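You operate a simulated robot arm through the tools that you are given. There is no shell and no other tool. Be economical: measure what you need, move in short steps, check, and stop when the job is done.

You run a simulated robot arm. Do the job below in one go: nothing can be reset, and whatever is moved stays where it is left.

TASK
Power the rack down: blue flood off, breakers 1, 2 and 3 off, main switch last.
Fine: the flood goes off before breaker 3.
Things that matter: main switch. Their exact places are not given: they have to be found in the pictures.

The check looks at the end state, three seconds after you hand in, the way a careful person would. Anything else that was tipped, shoved, dropped, spilled or broken makes it a failure.

THE ROBOT
A 6-joint arm with a two-finger gripper, on a carriage that runs on a rail from [-1.089, -2.075] to [-0.002, -0.003] (x, y) and turns from -2.321 to 3.473 rad about z. Base frame: it is fixed where the carriage stands at the start and does not move with it; the origin is on the floor, on the carriage's upright axis, x ahead of it, y to its left, z up. Lengths are in m, angles in rad, forces in N, time in s.
With the tool pointing down near the work surface it reaches from about 0.2 to 0.96 m from the robot's upright axis, wherever it stands. Its first joint turns from -2.897 to 2.897 rad. Places, roughly: main switch [0.8, -0.3, 1.3]. Payload 2.54 kg.
The tool frame sits at the grasp point between the pads (the TCP): z along the fingers, y along the line on which they close. The tips reach 0.023 m beyond it. The gripper opens to 0.126 m. The gripper's body begins 0.082 m behind the TCP.
Orientation is that of the tool frame in the base frame, as a unit quaternion [w, x, y, z]. With the fingers straight down and closing along the base's y, the tool's x points along the base's -x, its y along +y and its z along -z.

THE INTERFACE
- The arm moves only by the tool move_arm. Its argument "plan" is text: rows parted by semicolons, each of 7 numbers parted by spaces: the shift along the base's x, y, z in units of 500 mm (1.0 is 500 mm), then the turn, a rotation vector about the base's x, y, z in units of 90 degrees (1.0 is 90 degrees), then the opening, from 0 (shut) to 1 (fully open). In form: dx dy dz wx wy wz jaw; .... A call has 1 to 12 rows; each row is the pose to reach, as a shift and turn from the pose commanded when the call began. A call with a number of a shift or a turn outside -1 to 1 is refused whole. Rows are played at 5 a second. More than 0.05 m and 0.15 rad between two rows, or a gripper value outside its range, and nothing of the call is played. Where a pose cannot be reached the arm comes as near as it can. A force on the tool above 40 N (or 10 N above the force at the start of the call, whichever is more), or a blocked arm, ends the call early, and 0.2 s more pass. The fingers move at their own pace and stop on an object; they squeeze with about 21 N. The grip force told is the motor's: it shows also when the fingers shut on nothing. Time passes only in rows, and 0.2 s behind the last, so rows that repeat a pose let the fingers close. The reply holds the time, the measured pose of the TCP, the force on the tool along the base axes, the opening and the grip force, in the units named above and with some noise, with the torque about the TCP (base axes, N m) and any sound that the robot's microphone picked up, and new pictures: "show" is both (left out), scene, wrist or none.
- Cameras (640 x 400 px; columns grow to the right, rows downward): "scene" is now at [0.0615, 0.1538, 1.5938]; the picture's right is [-0.52, -0.85, 0.00], its down [-0.32, 0.20, -0.93] and it looks along [0.79, -0.48, -0.38] (base axes); focal length 265 px, centre (320, 200). "wrist" rides on the gripper at [0.082, 0.014, -0.122] in the tool frame; the picture's right is [-0.17, 0.99, 0.00], its down [-0.79, -0.13, -0.60] and it looks along [-0.59, -0.10, 0.80] (tool axes); focal length 243 px, centre (320, 200).
- lift_body(by): slides the trunk up (or, below 0, down) by that many m; the arm and the scene camera ride with it, the base frame stays. It gives what a move gives, with no picture.
- base_move(legs): drives the robot by 1 to 6 legs, each [ahead, left, turn to the left] in m, m and rad, along the robot's own axes; the way and the turn of a leg run together, so that a leg with both is an arc; at most 1.5 m and 3.142 rad a leg. The arm and the cameras ride along, it lands a little off, and it stops where it bumps. It keeps to its track: a leg is cut to what the track allows. It gives what a move gives, and a new picture of the scene camera.
- aim_head(pan, tilt): turns the head with the scene camera to pan (to the left, within 2.094 rad either way) and tilt (down, from -0.506 to 1.204), counted from straight ahead of the robot. It gives what a move gives, and a new picture of the scene camera.
- measure_at(camera, pixels): there is no depth. For up to 12 entries [column, row, z] of the newest picture of that camera ("zoom" is the newest enlarged one), the place [x, y] in the base frame at which the ray of that pixel passes the height z, good to about 0.002 m. It takes no simulated time.
- close_up(camera, box): a new picture of the part [left, top, right, bottom] of that camera's present view, enlarged. It takes no simulated time.
- sign_off(): hands the job in; it is judged then, once.

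Keep the steps short. Do not move on a guess: measure, check each grasp and each placing, and mend mistakes. In all there are 80 turns and 260 pictures (those below and enlarged ones count). Leave the gripper open and the arm clear of the work at the hand-in unless told otherwise, and finish with a single line.

The tools are called by a JSON object that holds its "name" and its "arguments". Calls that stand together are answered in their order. move_arm: Moves the arm, as the interface text tells. Its arguments: {"type":"object","properties":{"plan":{"type":"string"},"show":{"type":"string","enum":["both","scene","wrist","none"]}},"required":["plan"]} The other tools are called the same way: lift_body (by) slides the trunk up or down; base_move (legs) drives the base; aim_head (pan, tilt) turns the head that bears the scene camera; measure_at (camera, pixels) gives the place at which the rays of pixels pass given heights; close_up (camera, box) takes an enlarged picture of a part of a camera's view; sign_off () hands the job in.

At the start:

```text
time_s: 0.0
position: [0.4987, -0.0438, 1.4445]
tool_rot: [0.0, 0.0, 1.0, 0.0]
contact_force: [0.2, -0.2, -0.2]
wrist_torque: [0.01, 0.01, -0.01]
grip_width: 0.1258
finger_force: 0.1
trunk travel left (down, up): [-0.375, 0.115]
robot x, y, heading: [0.0016, -0.0003, -0.002]
head pan, tilt: [-0.548, 0.387]
```

scene: 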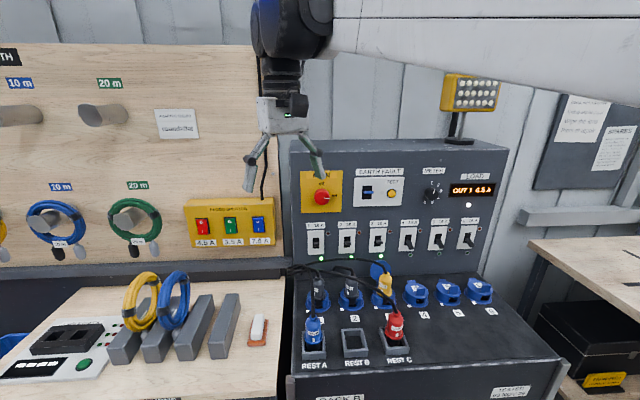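
wrist: 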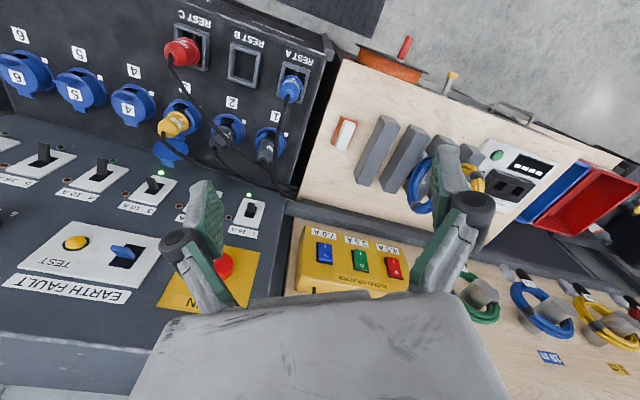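

I see a rack with a red rotary main switch, breakers 1-6, and a yellow flood selector box with red/green/blue rockers. I'll take close-ups first.

{"name": "close_up", "arguments": {"camera": "scene", "box": [290, 150, 510, 290]}}

{"name": "close_up", "arguments": {"camera": "scene", "box": [180, 180, 290, 260]}}

{"name": "close_up", "arguments": {"camera": "wrist", "box": [0, 130, 300, 320]}}

{"name": "close_up", "arguments": {"camera": "wrist", "box": [280, 210, 440, 310]}}

```text
2.86 times, centred on (400, 220) of scene
```

zoom: 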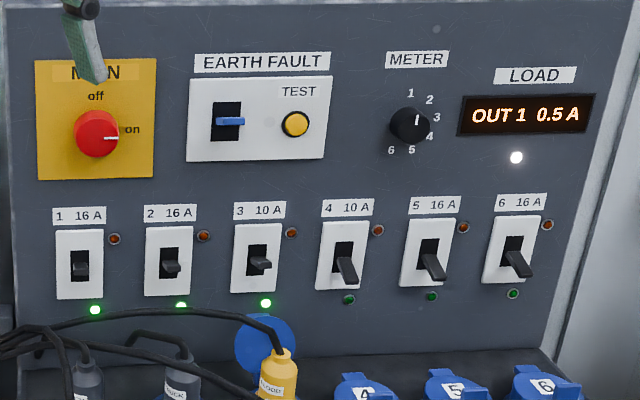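

```text
5.00 times, centred on (235, 220) of scene
```

zoom: 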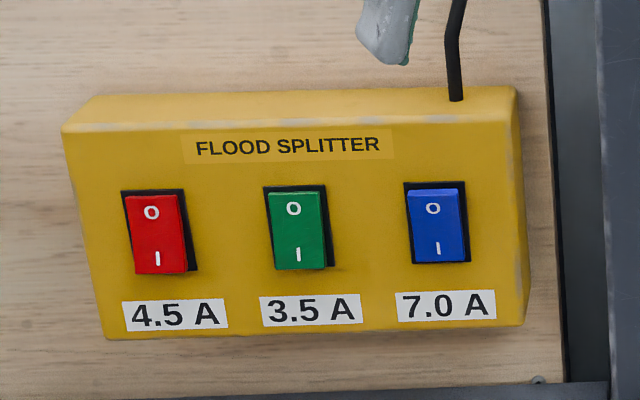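

```text
2.11 times, centred on (150, 225) of wrist
```

zoom: 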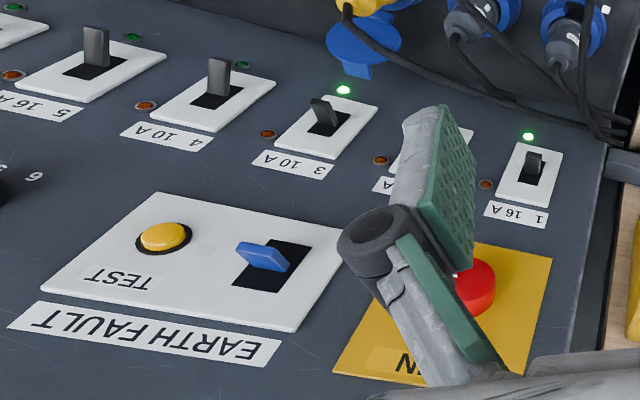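

```text
4.00 times, centred on (360, 260) of wrist
```

zoom: 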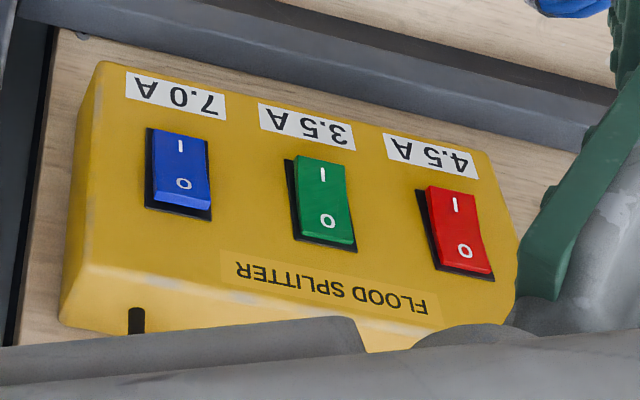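

Main knob looks to be near [0.8,-0.30,1.24], and breakers 1-3 are up (on). I'll tilt the tool 45° forward, staying back from the panel, for a frontal look.

{"name": "move_arm", "arguments": {"plan": "0 -0.05 0 0 -0.083 0 0; 0 -0.1 0 0 -0.167 0 0; 0 -0.15 0 0 -0.25 0 0; 0 -0.2 0 0 -0.333 0 0; 0 -0.25 0 0 -0.417 0 0; 0 -0.3 0 0 -0.5 0 0; 0 -0.3 0 0 -0.5 0 0"}}

```text
time_s: 1.6
position: [0.4991, -0.1942, 1.4449]
tool_rot: [0.384, 0.0, 0.923, 0.0]
contact_force: [0.2, 0.3, 0.3]
wrist_torque: [-0.01, 0.0, 0.02]
grip_width: 0.0001
finger_force: 20.6
trunk travel left (down, up): [-0.375, 0.115]
robot x, y, heading: [-0.0025, 0.0021, 0.001]
head pan, tilt: [-0.548, 0.387]
```

scene: 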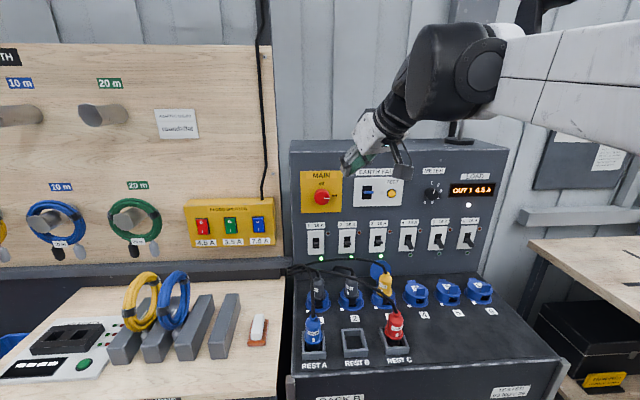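
wrist: 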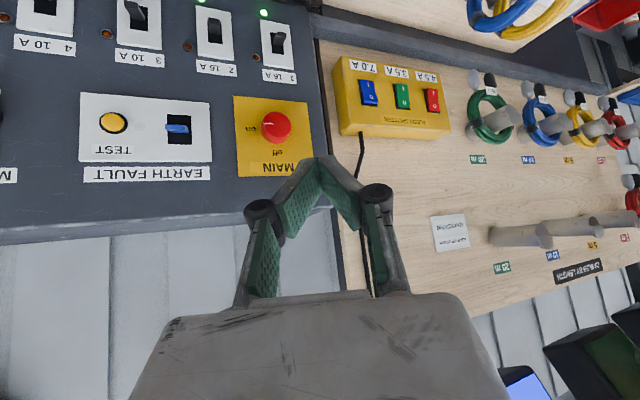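

Good view, upside-down. Zooming for precise pixels.

{"name": "close_up", "arguments": {"camera": "wrist", "box": [80, 0, 320, 150]}}

{"name": "close_up", "arguments": {"camera": "wrist", "box": [320, 45, 464, 135]}}

{"name": "close_up", "arguments": {"camera": "scene", "box": [290, 150, 450, 250]}}

{"name": "close_up", "arguments": {"camera": "scene", "box": [290, 200, 418, 280]}}

```text
2.67 times, centred on (200, 75) of wrist
```

zoom: 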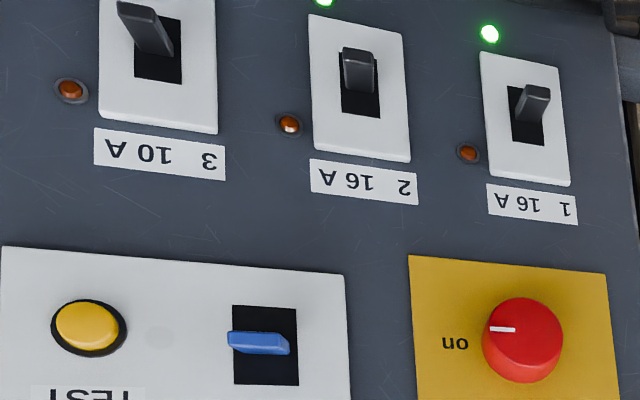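

```text
4.44 times, centred on (392, 90) of wrist
```

zoom: 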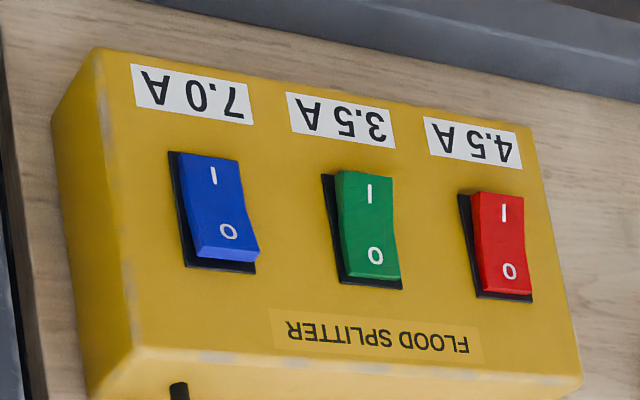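

```text
4.00 times, centred on (370, 200) of scene
```

zoom: 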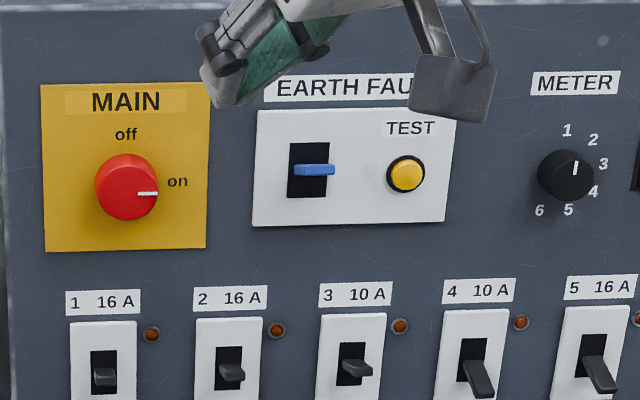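

```text
5.00 times, centred on (354, 240) of scene
```

zoom: 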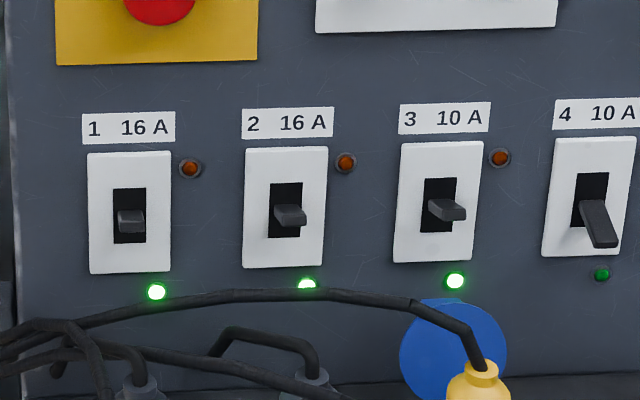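

Now triangulating panel points via rays in both views.

{"name": "measure_at", "arguments": {"camera": "wrist", "pixels": [[293.7, 69.8, 1.1], [293.7, 69.8, 1.15], [306.5, 102.4, 1.15], [306.5, 102.4, 1.25], [233.4, 96, 1.15], [233.4, 96, 1.25], [117.1, 44.25, 1.1], [117.1, 44.25, 1.15], [361.2, 104.6, 1.1], [361.2, 104.6, 1.25], [357.8, 79.2, 1.1], [357.8, 79.2, 1.2]]}}

{"name": "measure_at", "arguments": {"camera": "scene", "pixels": [[307.6, 230.6, 1.1], [307.6, 230.6, 1.15], [301.25, 212.75, 1.15], [301.25, 212.75, 1.25], [341.25, 211.75, 1.15], [341.25, 211.75, 1.25], [386.6, 228.4, 1.1], [386.6, 228.4, 1.15], [264, 216.4, 1.1], [264, 216.4, 1.25], [265, 232.4, 1.1], [265, 232.4, 1.2]]}}

```text
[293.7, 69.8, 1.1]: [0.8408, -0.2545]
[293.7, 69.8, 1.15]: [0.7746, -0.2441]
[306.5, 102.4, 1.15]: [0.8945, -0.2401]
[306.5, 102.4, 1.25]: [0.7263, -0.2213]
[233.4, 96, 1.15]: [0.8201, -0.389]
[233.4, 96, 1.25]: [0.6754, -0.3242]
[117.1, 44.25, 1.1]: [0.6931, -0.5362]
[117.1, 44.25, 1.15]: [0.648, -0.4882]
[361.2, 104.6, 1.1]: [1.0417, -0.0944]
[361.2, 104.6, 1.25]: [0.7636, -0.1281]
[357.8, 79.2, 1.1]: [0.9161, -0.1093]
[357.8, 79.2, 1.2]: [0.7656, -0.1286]
```

```text
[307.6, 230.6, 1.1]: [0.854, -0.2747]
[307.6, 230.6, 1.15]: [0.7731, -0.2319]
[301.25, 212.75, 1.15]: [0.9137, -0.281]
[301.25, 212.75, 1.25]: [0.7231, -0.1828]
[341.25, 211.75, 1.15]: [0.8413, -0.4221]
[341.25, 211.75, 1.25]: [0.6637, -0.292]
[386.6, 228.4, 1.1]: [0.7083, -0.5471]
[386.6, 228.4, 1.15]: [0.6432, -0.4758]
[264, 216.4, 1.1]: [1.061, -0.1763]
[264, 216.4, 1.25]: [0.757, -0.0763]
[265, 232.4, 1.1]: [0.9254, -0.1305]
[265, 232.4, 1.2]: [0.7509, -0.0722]
```

The panel is vertical, yawed about 26°, its plane at 0.9x−0.436y≈0.826. The blue rocker centre is about (0.882,−0.095,1.16). I'll bring the closed fingertips to about 8 cm in front of the rocker's top (O) end.

{"name": "move_arm", "arguments": {"plan": "0.0592 0.0282 -0.0502 0 0 -0.0287 0; 0.1184 0.0564 -0.1004 0 0 -0.0574 0; 0.1776 0.0846 -0.1506 0 0 -0.0861 0; 0.2368 0.1128 -0.2008 0 0 -0.1148 0; 0.296 0.141 -0.251 0 0 -0.1435 0; 0.3552 0.1692 -0.3012 0 0 -0.1722 0; 0.4144 0.1974 -0.3514 0 0 -0.2009 0; 0.4736 0.2256 -0.4016 0 0 -0.2296 0; 0.5328 0.2538 -0.4518 0 0 -0.2583 0; 0.592 0.282 -0.502 0 0 -0.287 0; 0.592 0.282 -0.502 0 0 -0.287 0"}}

```text
time_s: 4.0
position: [0.7973, -0.0521, 1.1922]
tool_rot: [0.374, 0.206, 0.9, -0.085]
contact_force: [0.8, 0.4, 0.2]
wrist_torque: [-0.03, 0.02, -0.05]
grip_width: 0.0
finger_force: 21.8
trunk travel left (down, up): [-0.375, 0.115]
robot x, y, heading: [-0.0004, 0.0022, 0.002]
head pan, tilt: [-0.548, 0.387]
```

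scene: 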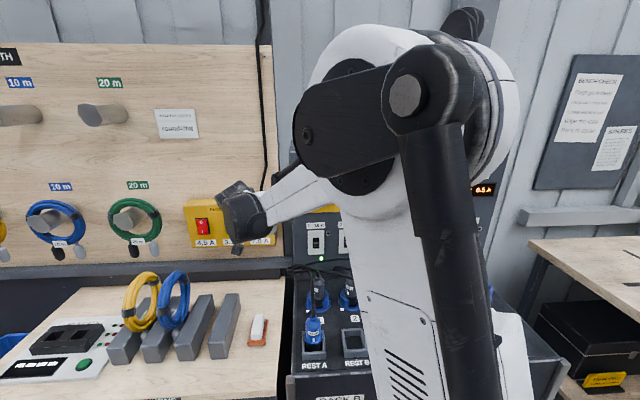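
wrist: 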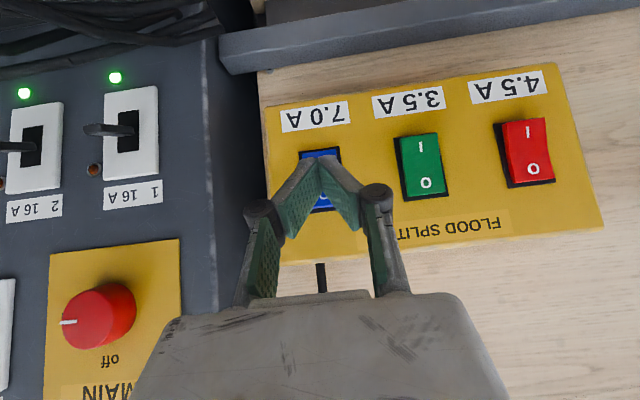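

Zooming in to check alignment with the blue rocker.

{"name": "close_up", "arguments": {"camera": "wrist", "box": [240, 70, 480, 220]}}

{"name": "measure_at", "arguments": {"camera": "wrist", "pixels": [[299, 152, 1.128], [338, 148, 1.128], [299, 152, 1.14], [338, 148, 1.14], [320, 158, 1.176], [395, 137, 1.128], [402, 200, 1.192]]}}

```text
2.67 times, centred on (360, 145) of wrist
```

zoom: 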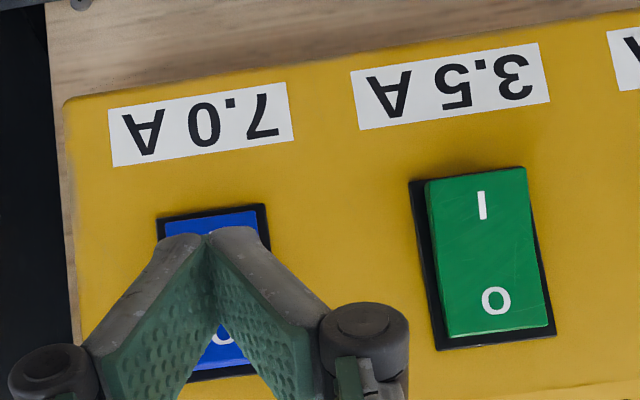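

```text
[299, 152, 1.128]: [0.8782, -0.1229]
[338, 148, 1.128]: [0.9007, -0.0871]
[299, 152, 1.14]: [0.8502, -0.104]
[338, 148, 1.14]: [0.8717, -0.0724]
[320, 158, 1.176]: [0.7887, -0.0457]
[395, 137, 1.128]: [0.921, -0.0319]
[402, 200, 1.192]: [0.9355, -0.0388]
```

The tip lines up with the blue rocker to within millimetres. I'll push inward slowly at z≈1.178, on its O end.

{"name": "move_arm", "arguments": {"plan": "0.03 0 -0.012 0 0 0 0; 0.058 -0.017 -0.012 0 0 0 0; 0.094 -0.0346 -0.012 0 0 0 0; 0.112 -0.0433 -0.012 0 0 0 0; 0.121 -0.0477 -0.012 0 0 0 0; 0.130 -0.052 -0.012 0 0 0 0; 0.139 -0.0564 -0.012 0 0 0 0", "show": "wrist"}}

```text
time_s: 5.3
position: [0.8513, -0.0757, 1.1858]
tool_rot: [0.37, 0.207, 0.901, -0.086]
contact_force: [-19.7, 5.8, 9.1]
wrist_torque: [-0.07, -0.03, -0.22]
grip_width: 0.006
finger_force: 28.4
trunk travel left (down, up): [-0.375, 0.115]
robot x, y, heading: [0.0022, -0.0014, 0.004]
head pan, tilt: [-0.548, 0.387]
stopped in row 6: the force on the tool passed its limit at 47 N (the readings are from after the stop); the commanded pose is now the measured one
```

wrist: 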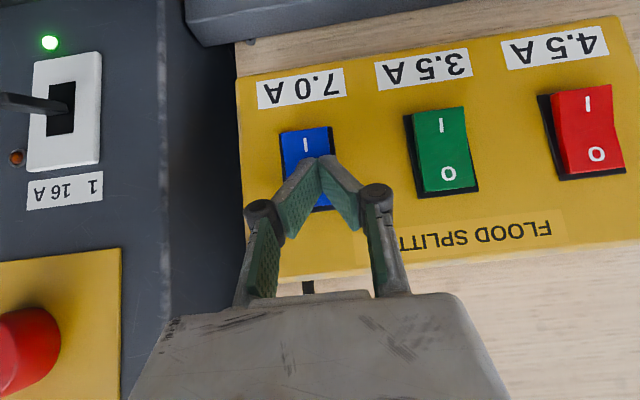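

Contact made. Zooming to see the rocker state.

{"name": "close_up", "arguments": {"camera": "wrist", "box": [240, 70, 400, 170]}}

{"name": "move_arm", "arguments": {"plan": "-0.05 0.024 0 0 0 0 0; -0.1 0.048 0.05 0 0 0 0; -0.15 0.072 0.1 0 0 0 0; -0.15 0.072 0.15 0 0 0 0"}}

{"name": "close_up", "arguments": {"camera": "wrist", "box": [240, 70, 480, 220]}}

```text
4.00 times, centred on (320, 120) of wrist
```

zoom: 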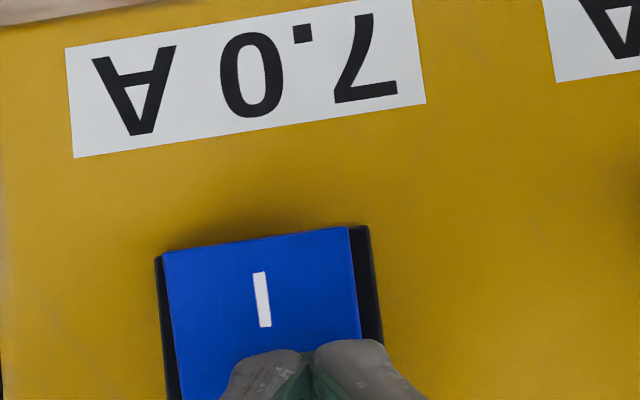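

```text
time_s: 6.3
position: [0.7781, -0.0386, 1.2596]
tool_rot: [0.37, 0.207, 0.902, -0.085]
contact_force: [-0.7, 0.4, 0.0]
wrist_torque: [-0.01, -0.05, 0.01]
grip_width: 0.0001
finger_force: 28.2
trunk travel left (down, up): [-0.375, 0.115]
robot x, y, heading: [0.0021, 0.0018, 0.004]
head pan, tilt: [-0.548, 0.387]
```

scene: 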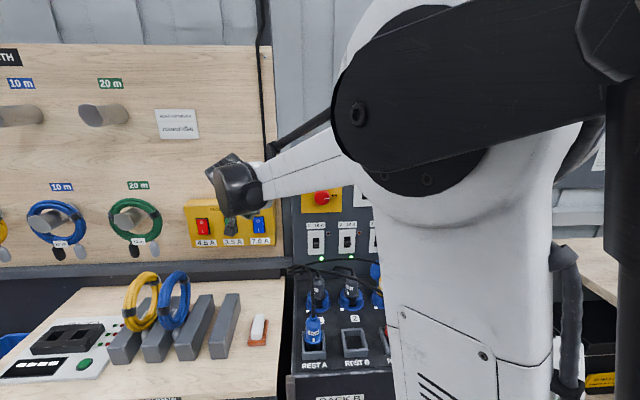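
wrist: 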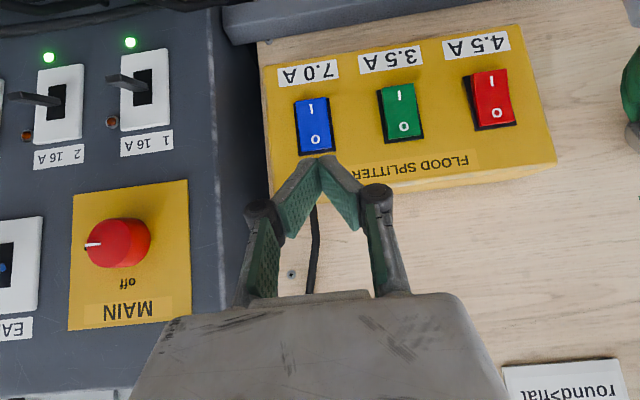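

```text
2.67 times, centred on (360, 145) of wrist
```

zoom: 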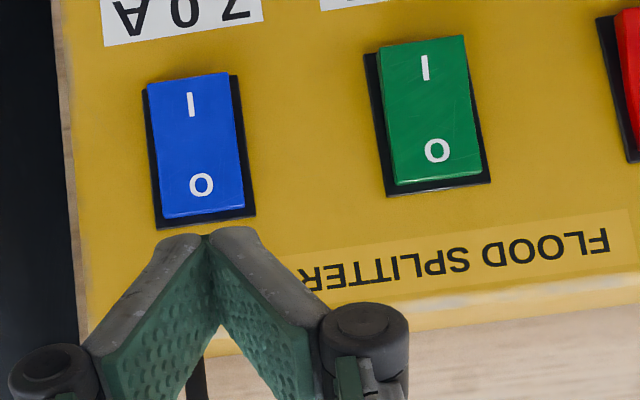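

{"name": "close_up", "arguments": {"camera": "scene", "box": [180, 180, 290, 260]}}

{"name": "close_up", "arguments": {"camera": "wrist", "box": [280, 60, 376, 120]}}

```text
5.00 times, centred on (235, 220) of scene
```

zoom: 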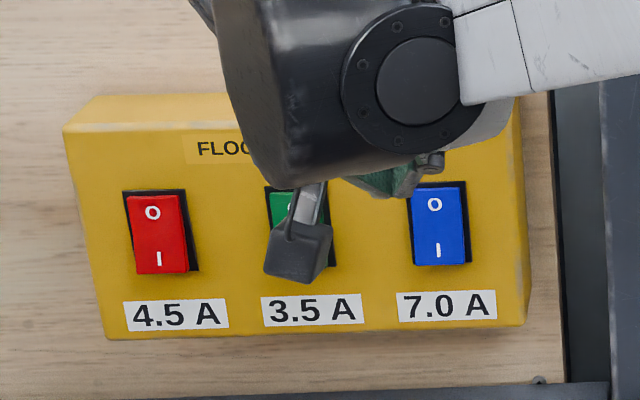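

```text
6.67 times, centred on (328, 90) of wrist
```

zoom: 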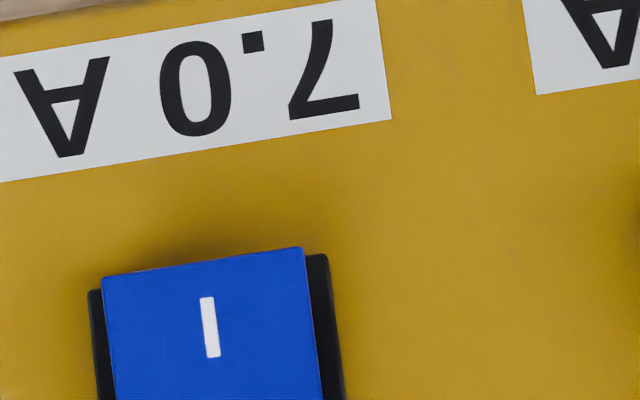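

Blue's I end now protrudes like the other two rockers, so it's off. Next I'll measure the breaker levers.

{"name": "close_up", "arguments": {"camera": "wrist", "box": [0, 30, 192, 150]}}

{"name": "close_up", "arguments": {"camera": "scene", "box": [300, 210, 364, 250]}}

```text
3.33 times, centred on (96, 90) of wrist
```

zoom: 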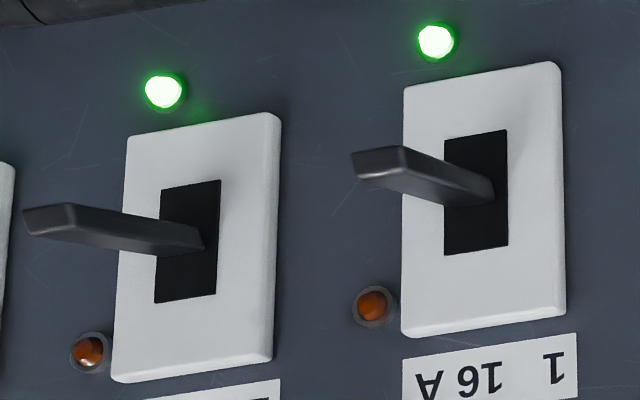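

```text
10.00 times, centred on (332, 230) of scene
```

zoom: 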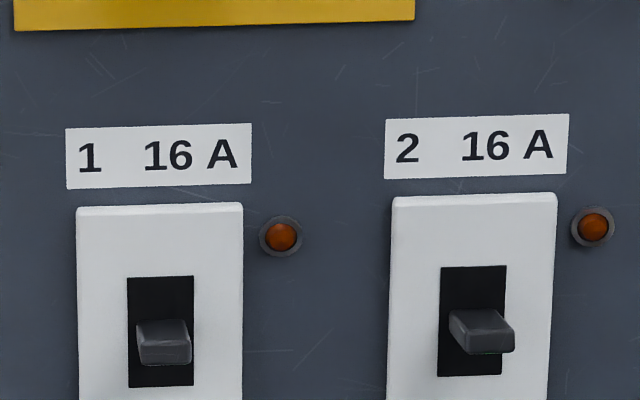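

{"name": "measure_at", "arguments": {"camera": "wrist", "pixels": [[113.4, 79.5, 1.05], [113.4, 79.5, 1.15], [13.5, 95.4, 1.05], [13.5, 95.4, 1.15], [142.8, 87.6, 1.05], [142.8, 87.6, 1.15]]}}

{"name": "measure_at", "arguments": {"camera": "scene", "pixels": [[316.6, 245, 1.05], [316.6, 245, 1.15], [349, 244.2, 1.05], [349, 244.2, 1.15], [316, 243.2, 1.05], [316, 243.2, 1.15], [382, 241, 1.05], [382, 241, 1.15]]}}

```text
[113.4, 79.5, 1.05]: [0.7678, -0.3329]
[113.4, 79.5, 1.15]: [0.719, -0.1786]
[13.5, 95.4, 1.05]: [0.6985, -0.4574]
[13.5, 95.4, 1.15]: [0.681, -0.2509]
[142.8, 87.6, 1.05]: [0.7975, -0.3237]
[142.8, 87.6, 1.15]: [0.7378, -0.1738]
```

```text
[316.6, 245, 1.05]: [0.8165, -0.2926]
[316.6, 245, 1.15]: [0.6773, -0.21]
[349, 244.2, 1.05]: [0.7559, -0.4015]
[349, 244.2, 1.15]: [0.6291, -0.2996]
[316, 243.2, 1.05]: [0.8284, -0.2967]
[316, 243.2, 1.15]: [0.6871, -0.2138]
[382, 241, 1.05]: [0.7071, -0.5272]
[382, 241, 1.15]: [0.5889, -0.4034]
```

Lever 1's tip is at about (0.7405,−0.2475,1.105) and its slot centre at z≈1.089. Lever 2's tip is at about (0.689,−0.3475,1.103). I'll back out, move across, and hover above lever 1.

{"name": "move_arm", "arguments": {"plan": "-0.0613 -0.0604 -0.03 0 0 0 0; -0.1226 -0.1208 -0.06 0 0 0 0; -0.184 -0.1812 -0.09 0 0 0 0; -0.2453 -0.2416 -0.12 0 0 0 0; -0.3066 -0.302 -0.15 0 0 0 0; -0.246 -0.3314 -0.16 0 0 0 0; -0.185 -0.361 -0.17 0 0 0 0; -0.124 -0.3904 -0.18 0 0 0 0; -0.0636 -0.4196 -0.1896 0 0 0 0; -0.0636 -0.4196 -0.1896 0 0 0 0"}}

{"name": "close_up", "arguments": {"camera": "wrist", "box": [200, 70, 440, 220]}}

```text
time_s: 8.5
position: [0.7489, -0.2499, 1.1653]
tool_rot: [0.369, 0.208, 0.902, -0.086]
contact_force: [1.0, 0.2, 0.9]
wrist_torque: [0.02, 0.04, 0.0]
grip_width: 0.0
finger_force: 28.3
trunk travel left (down, up): [-0.375, 0.115]
robot x, y, heading: [0.0024, -0.0013, 0.0]
head pan, tilt: [-0.548, 0.387]
```

scene: 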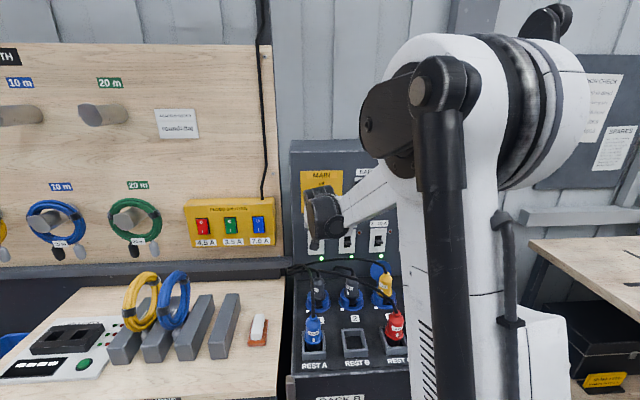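
wrist: 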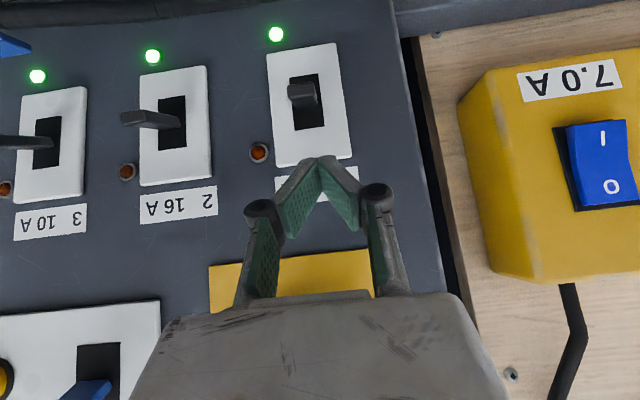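

```text
2.67 times, centred on (320, 145) of wrist
```

zoom: 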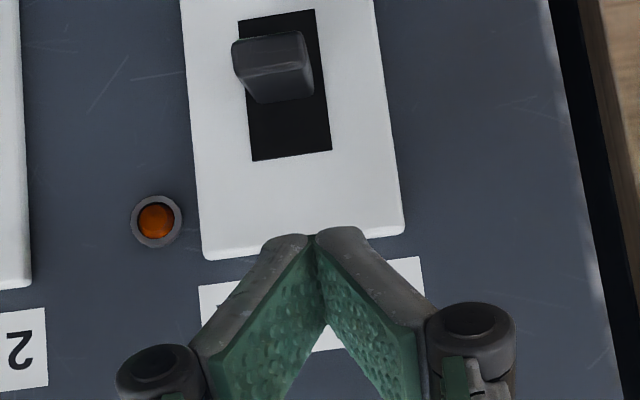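

Aligned to within about 5 mm. Shifting slightly, then pressing lever 1 down in small steps.

{"name": "move_arm", "arguments": {"plan": "-0.01 -0.0064 -0.02 0 0 0 0; -0.01 -0.0064 -0.05 0 0 0 0; -0.01 -0.0064 -0.075 0 0 0 0; -0.01 -0.0064 -0.09 0 0 0 0; -0.01 -0.0064 -0.105 0 0 0 0; -0.01 -0.0064 -0.115 0 0 0 0; -0.01 -0.0064 -0.125 0 0 0 0", "show": "wrist"}}

{"name": "close_up", "arguments": {"camera": "wrist", "box": [200, 70, 440, 220]}}

```text
time_s: 10.1
position: [0.7423, -0.2522, 1.1019]
tool_rot: [0.371, 0.207, 0.901, -0.086]
contact_force: [-0.2, 0.5, -0.4]
wrist_torque: [0.02, 0.0, 0.04]
grip_width: 0.0001
finger_force: 28.4
trunk travel left (down, up): [-0.375, 0.115]
robot x, y, heading: [0.003, 0.001, 0.006]
head pan, tilt: [-0.548, 0.387]
```

wrist: 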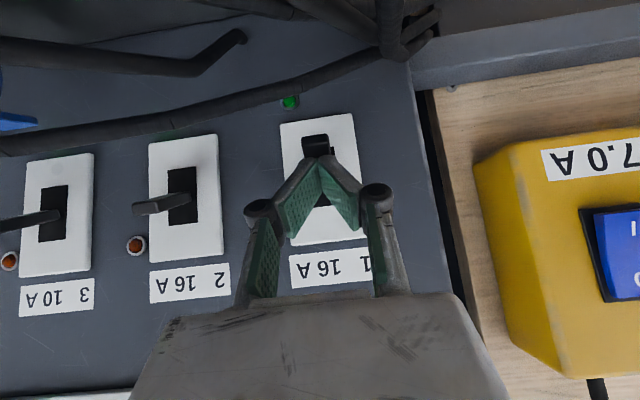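

```text
2.67 times, centred on (320, 145) of wrist
```

zoom: 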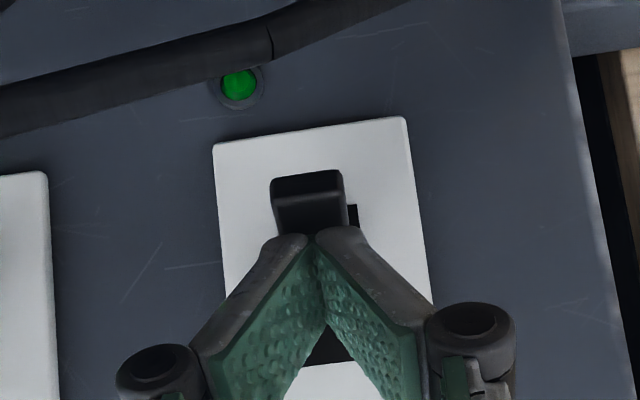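

Breaker 1 is off and its lamp is out. Moving up, out, across and in above breaker 2.

{"name": "move_arm", "arguments": {"plan": "0 0 0.06 0 0 0 0; 0 0 0.13 0 0 0 0; -0.072 0.035 0.13 0 0 0 0; -0.1046 -0.0322 0.13 0 0 0 0; -0.1371 -0.0994 0.13 0 0 0 0; -0.1697 -0.1666 0.13 0 0 0 0; -0.1337 -0.1841 0.13 0 0 0 0; -0.0977 -0.2016 0.13 0 0 0 0; -0.0977 -0.2016 0.13 0 0 0 0", "show": "wrist"}}

{"name": "close_up", "arguments": {"camera": "wrist", "box": [200, 70, 440, 220]}}

```text
time_s: 12.1
position: [0.6938, -0.3535, 1.1665]
tool_rot: [0.37, 0.206, 0.902, -0.085]
contact_force: [0.9, 0.4, -0.5]
wrist_torque: [-0.01, -0.05, 0.0]
grip_width: 0.0
finger_force: 28.4
trunk travel left (down, up): [-0.375, 0.115]
robot x, y, heading: [-0.001, -0.0016, 0.001]
head pan, tilt: [-0.548, 0.387]
```

wrist: 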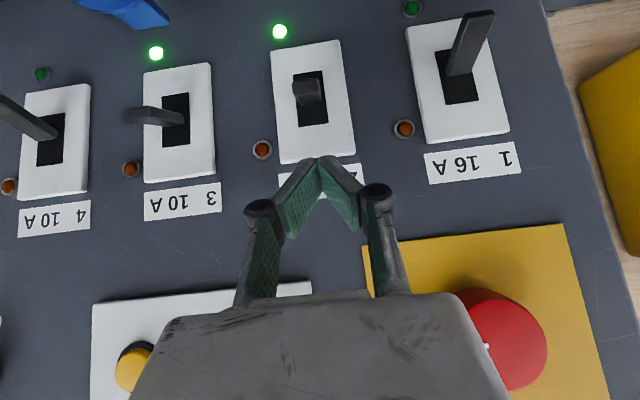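

```text
2.67 times, centred on (320, 145) of wrist
```

zoom: 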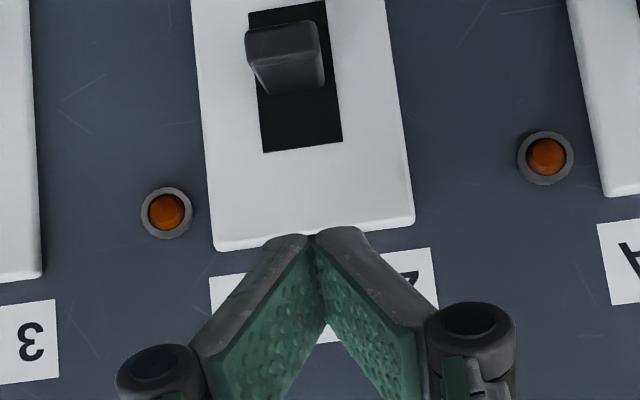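

Breaker 2 lines up the same way. Pressing it down.

{"name": "move_arm", "arguments": {"plan": "0 0 -0.02 0 0 0 0; 0 0 -0.05 0 0 0 0; 0 0 -0.075 0 0 0 0; 0 0 -0.09 0 0 0 0; 0 0 -0.105 0 0 0 0; 0 0 -0.115 0 0 0 0; 0 0 -0.128 0 0 0 0", "show": "wrist"}}

{"name": "close_up", "arguments": {"camera": "wrist", "box": [200, 70, 440, 220]}}

```text
time_s: 13.7
position: [0.694, -0.3537, 1.1017]
tool_rot: [0.37, 0.207, 0.901, -0.085]
contact_force: [-0.5, -0.9, 0.0]
wrist_torque: [-0.01, 0.01, 0.01]
grip_width: 0.0001
finger_force: 28.3
trunk travel left (down, up): [-0.375, 0.115]
robot x, y, heading: [0.0007, -0.002, -0.004]
head pan, tilt: [-0.548, 0.387]
```

wrist: 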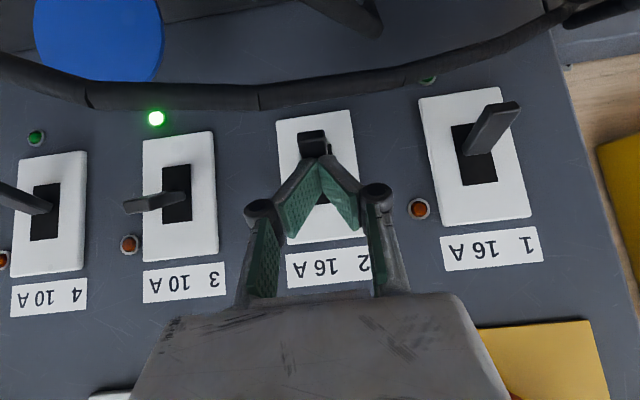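

```text
2.67 times, centred on (320, 145) of wrist
```

zoom: 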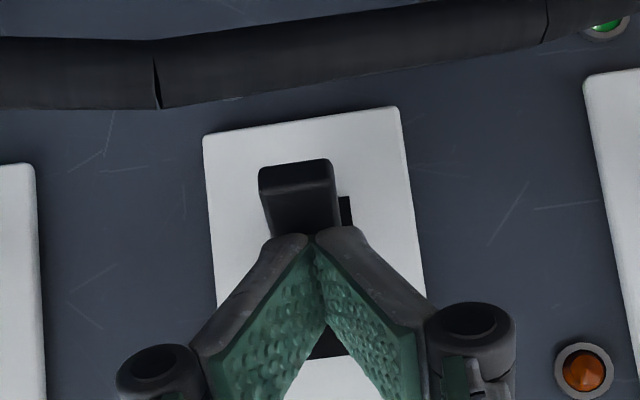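

Breaker 2 is off. Moving above breaker 3, and checking the flood lamp in the scene view before pressing.

{"name": "move_arm", "arguments": {"plan": "0 0 0.06 0 0 0 0; 0 0 0.13 0 0 0 0; -0.072 0.035 0.13 0 0 0 0; -0.1046 -0.0322 0.13 0 0 0 0; -0.1371 -0.0994 0.13 0 0 0 0; -0.1697 -0.1666 0.13 0 0 0 0; -0.1337 -0.1841 0.13 0 0 0 0; -0.0977 -0.2016 0.13 0 0 0 0; -0.0977 -0.2016 0.13 0 0 0 0"}}

{"name": "close_up", "arguments": {"camera": "wrist", "box": [200, 70, 440, 220]}}

{"name": "close_up", "arguments": {"camera": "scene", "box": [180, 180, 290, 260]}}

```text
time_s: 15.7
position: [0.6456, -0.4547, 1.1686]
tool_rot: [0.37, 0.207, 0.902, -0.086]
contact_force: [0.5, -0.3, -0.1]
wrist_torque: [0.01, -0.01, 0.02]
grip_width: 0.0001
finger_force: 28.1
trunk travel left (down, up): [-0.375, 0.115]
robot x, y, heading: [-0.0004, -0.0012, 0.0]
head pan, tilt: [-0.548, 0.387]
```

scene: 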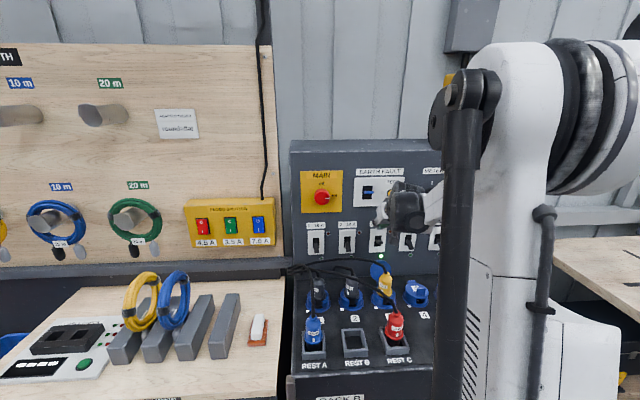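
wrist: 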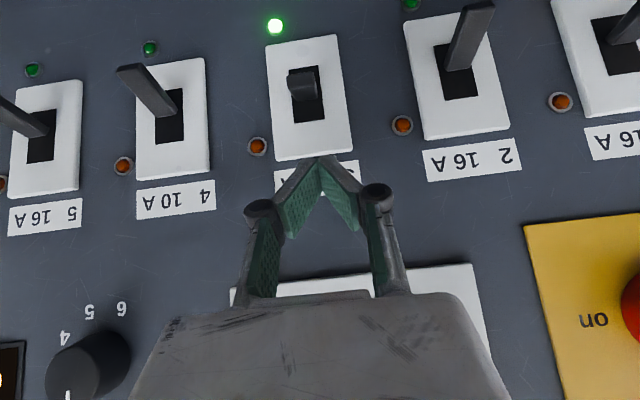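

```text
2.67 times, centred on (320, 145) of wrist
```

zoom: 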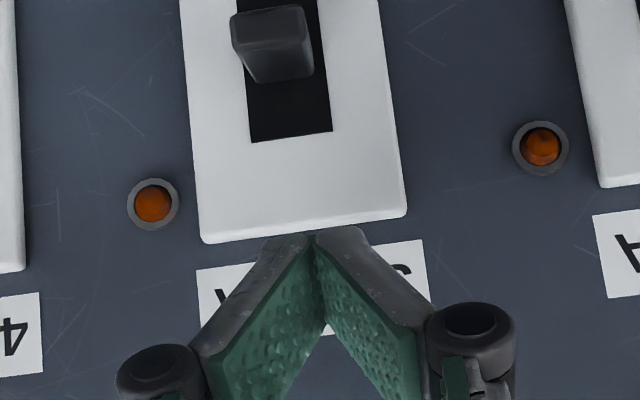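

```text
5.00 times, centred on (235, 220) of scene
```

zoom: 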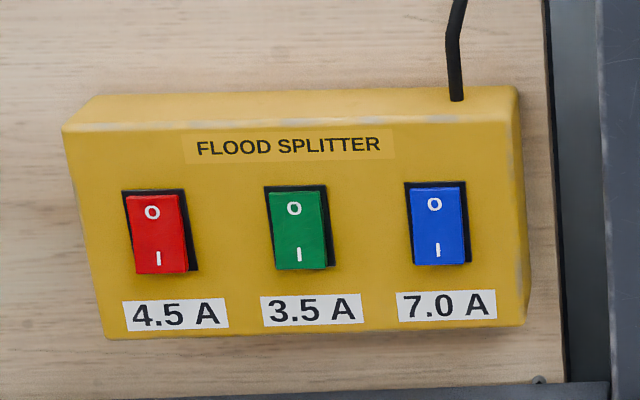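

Blue rocker confirmed off. Pressing breaker 3 with a 5 mm lateral correction.

{"name": "move_arm", "arguments": {"plan": "-0.0044 -0.009 -0.02 0 0 0 0; -0.0044 -0.009 -0.05 0 0 0 0; -0.0044 -0.009 -0.075 0 0 0 0; -0.0044 -0.009 -0.09 0 0 0 0; -0.0044 -0.009 -0.105 0 0 0 0; -0.0044 -0.009 -0.118 0 0 0 0; -0.0044 -0.009 -0.131 0 0 0 0", "show": "wrist"}}

{"name": "close_up", "arguments": {"camera": "wrist", "box": [200, 70, 440, 220]}}

```text
time_s: 17.3
position: [0.642, -0.4589, 1.1049]
tool_rot: [0.371, 0.207, 0.901, -0.086]
contact_force: [-0.6, 0.3, 7.4]
wrist_torque: [-0.02, -0.01, 0.02]
grip_width: 0.0061
finger_force: 27.8
trunk travel left (down, up): [-0.375, 0.115]
robot x, y, heading: [-0.0009, 0.0003, 0.001]
head pan, tilt: [-0.548, 0.387]
```

wrist: 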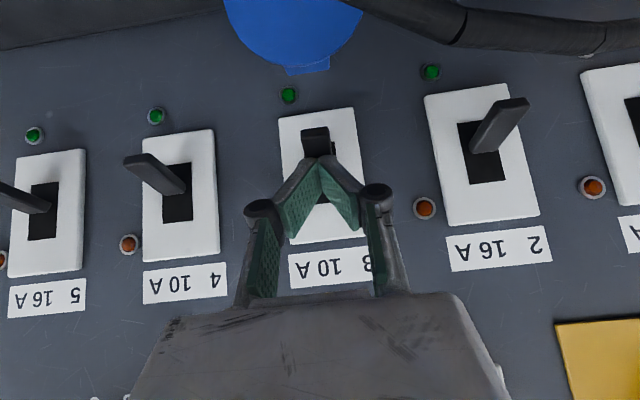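

```text
2.67 times, centred on (320, 145) of wrist
```

zoom: 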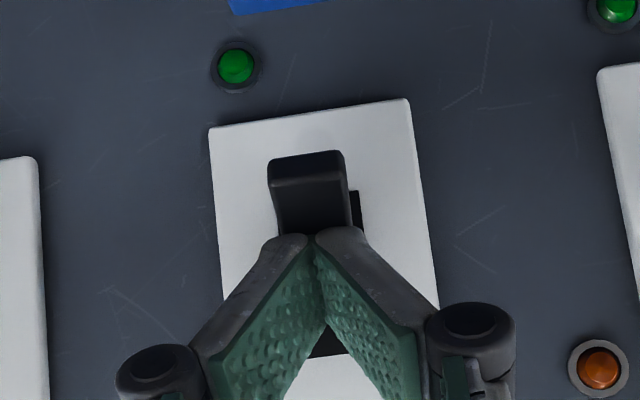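

All three breakers are off and their lamps are out. Backing out, leveling the tool and opening the jaws in front of the main knob, about 9 cm off.

{"name": "move_arm", "arguments": {"plan": "-0.02 0.01 0.04 0 0 0 0; -0.09 0.0436 0.08 -0.01 -0.03 0 0; -0.18 0.087 0.1 -0.03 -0.07 0 0; -0.155 0.152 0.132 -0.055 -0.12 0 0; -0.13 0.217 0.165 -0.085 -0.18 0 0.2; -0.106 0.282 0.197 -0.115 -0.24 0 0.4; -0.081 0.347 0.23 -0.145 -0.3 0 0.6; -0.057 0.412 0.262 -0.175 -0.37 0 0.8; -0.032 0.477 0.294 -0.2 -0.42 0 0.8; -0.032 0.477 0.294 -0.22 -0.4545 0 0.8; -0.032 0.477 0.294 -0.22 -0.4545 0 0.8"}}

{"name": "close_up", "arguments": {"camera": "wrist", "box": [160, 50, 480, 250]}}

```text
refused: row 3 steps farther than a row can; nothing moved
```

```text
2.00 times, centred on (320, 150) of wrist
```

zoom: 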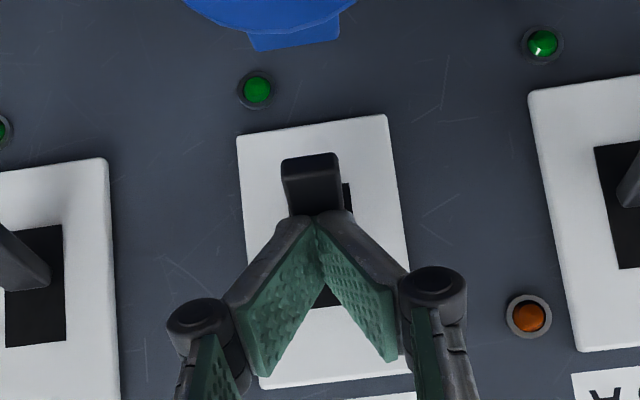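

Row 3 was slightly too long, so I'm shortening the retreat.

{"name": "move_arm", "arguments": {"plan": "-0.02 0.01 0.04 0 0 0 0; -0.09 0.0436 0.08 -0.01 -0.03 0 0; -0.165 0.08 0.1 -0.03 -0.07 0 0; -0.15 0.15 0.132 -0.055 -0.12 0 0; -0.13 0.217 0.165 -0.085 -0.18 0 0.2; -0.106 0.282 0.197 -0.115 -0.24 0 0.4; -0.081 0.347 0.23 -0.145 -0.3 0 0.6; -0.057 0.412 0.262 -0.175 -0.37 0 0.8; -0.032 0.477 0.294 -0.2 -0.42 0 0.8; -0.032 0.477 0.294 -0.22 -0.4545 0 0.8; -0.032 0.477 0.294 -0.22 -0.4545 0 0.8"}}

{"name": "close_up", "arguments": {"camera": "wrist", "box": [160, 50, 480, 250]}}

```text
time_s: 19.7
position: [0.6267, -0.2207, 1.2507]
tool_rot: [0.69, 0.157, 0.689, -0.157]
contact_force: [0.1, -0.3, 0.1]
wrist_torque: [0.0, -0.02, 0.04]
grip_width: 0.1011
finger_force: 0.0
trunk travel left (down, up): [-0.375, 0.115]
robot x, y, heading: [0.0024, -0.0021, 0.005]
head pan, tilt: [-0.548, 0.387]
```

scene: 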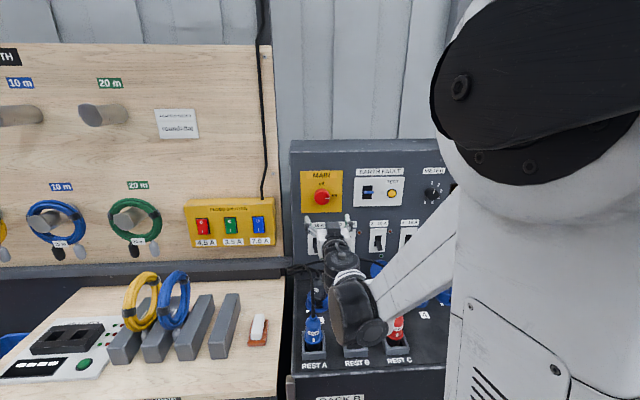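
wrist: 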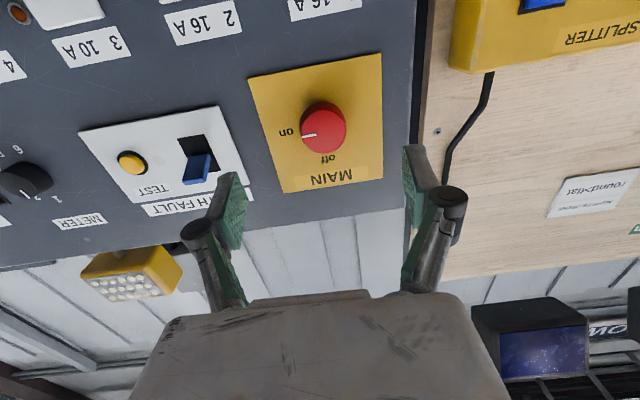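

```text
2.00 times, centred on (320, 150) of wrist
```

zoom: 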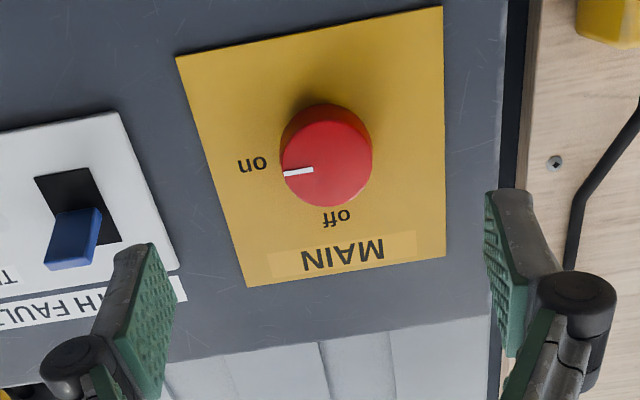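

Measuring the knob face from both views.

{"name": "close_up", "arguments": {"camera": "scene", "box": [298, 165, 346, 195]}}

{"name": "close_up", "arguments": {"camera": "scene", "box": [298, 180, 346, 210]}}

{"name": "measure_at", "arguments": {"camera": "wrist", "pixels": [[323, 131, 1.2], [323, 131, 1.27], [300.5, 131, 1.24], [346, 131, 1.24]]}}

{"name": "measure_at", "arguments": {"camera": "scene", "pixels": [[322, 197, 1.2], [322, 197, 1.27]]}}

```text
13.33 times, centred on (322, 180) of scene
```

zoom: 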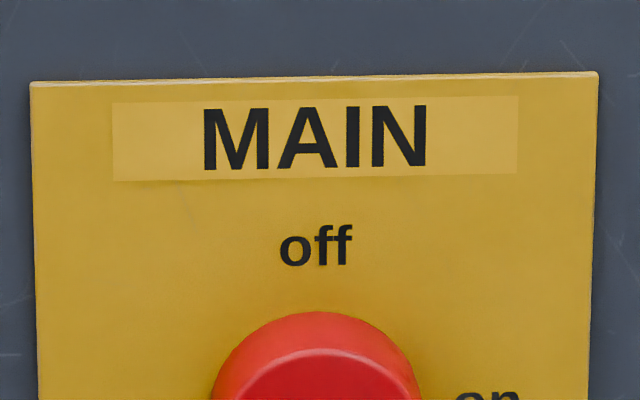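

```text
13.33 times, centred on (322, 195) of scene
```

zoom: 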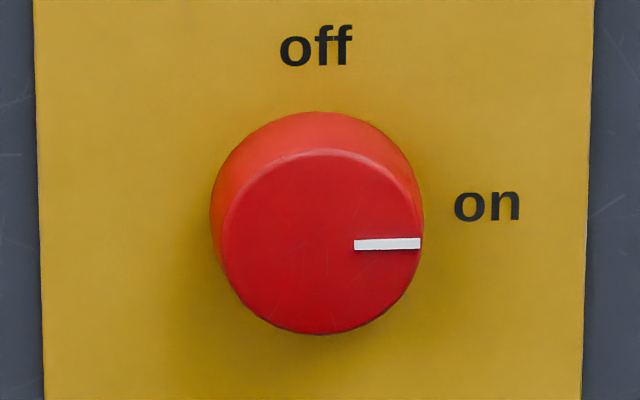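

```text
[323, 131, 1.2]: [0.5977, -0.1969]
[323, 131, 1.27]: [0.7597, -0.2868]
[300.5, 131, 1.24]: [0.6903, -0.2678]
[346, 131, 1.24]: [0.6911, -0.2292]
```

```text
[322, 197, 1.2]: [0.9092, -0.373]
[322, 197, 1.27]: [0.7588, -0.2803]
```

The knob face is at about (0.7535,−0.282,1.267), diameter about 5 cm, protruding about 2.4 cm. I'll approach with jaws open around it and check before closing.

{"name": "move_arm", "arguments": {"plan": "0.05 -0.0235 0.0326 0 0 0 0.75; 0.11 -0.0517 0.0326 0 0 0 0.75; 0.16 -0.0752 0.0326 0 0 0 0.75; 0.2 -0.094 0.0326 0 0 0 0.75; 0.225 -0.1058 0.0326 0 0 0 0.75; 0.235 -0.1105 0.0326 0 0 0 0.75; 0.235 -0.1105 0.0326 0 0 0 0.75"}}

{"name": "close_up", "arguments": {"camera": "wrist", "box": [160, 50, 480, 250]}}

{"name": "close_up", "arguments": {"camera": "scene", "box": [282, 165, 362, 215]}}

```text
time_s: 21.3
position: [0.7441, -0.2751, 1.2673]
tool_rot: [0.69, 0.158, 0.688, -0.159]
contact_force: [0.5, 0.4, -0.7]
wrist_torque: [0.01, -0.05, 0.0]
grip_width: 0.0946
finger_force: 0.1
trunk travel left (down, up): [-0.375, 0.115]
robot x, y, heading: [-0.0009, 0.0018, -0.0]
head pan, tilt: [-0.548, 0.387]
```

scene: 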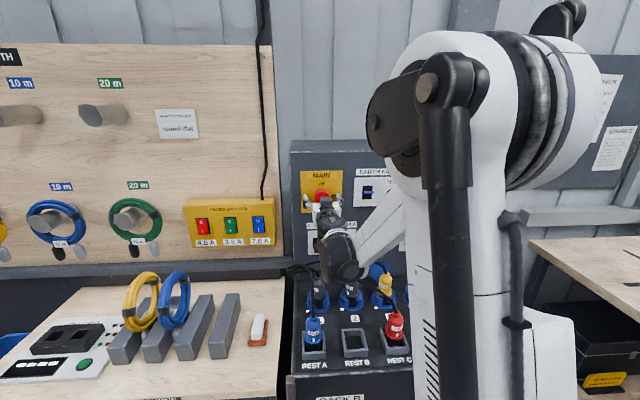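
wrist: 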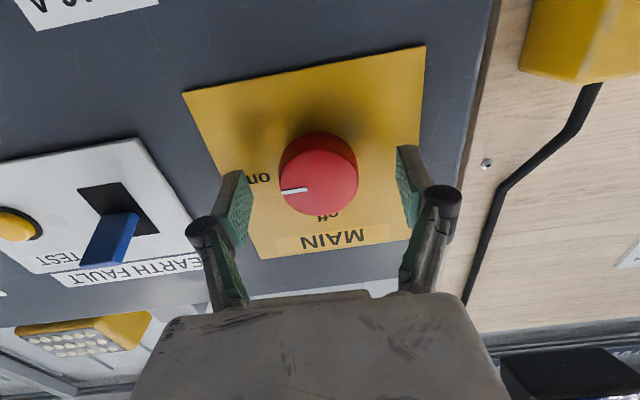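

```text
2.00 times, centred on (320, 150) of wrist
```

zoom: 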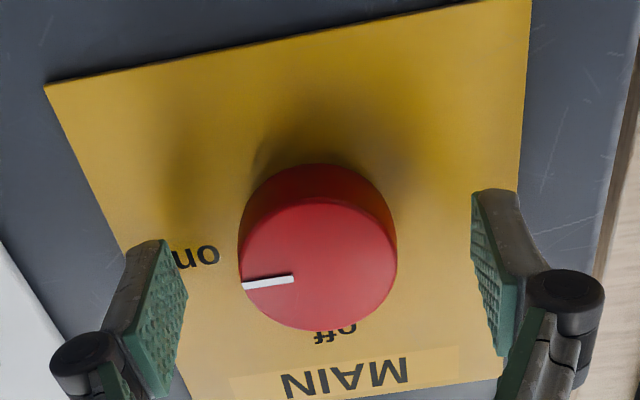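

```text
8.00 times, centred on (322, 190) of scene
```

zoom: 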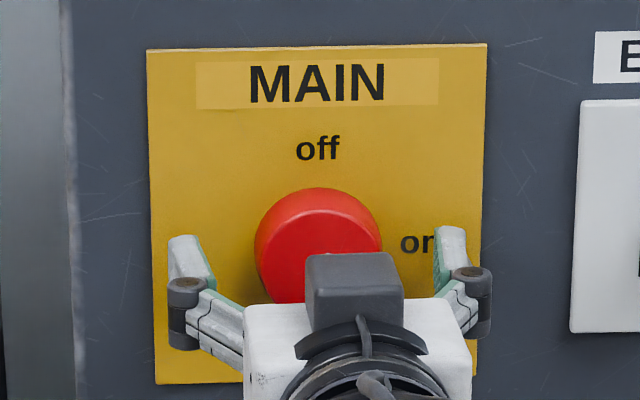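

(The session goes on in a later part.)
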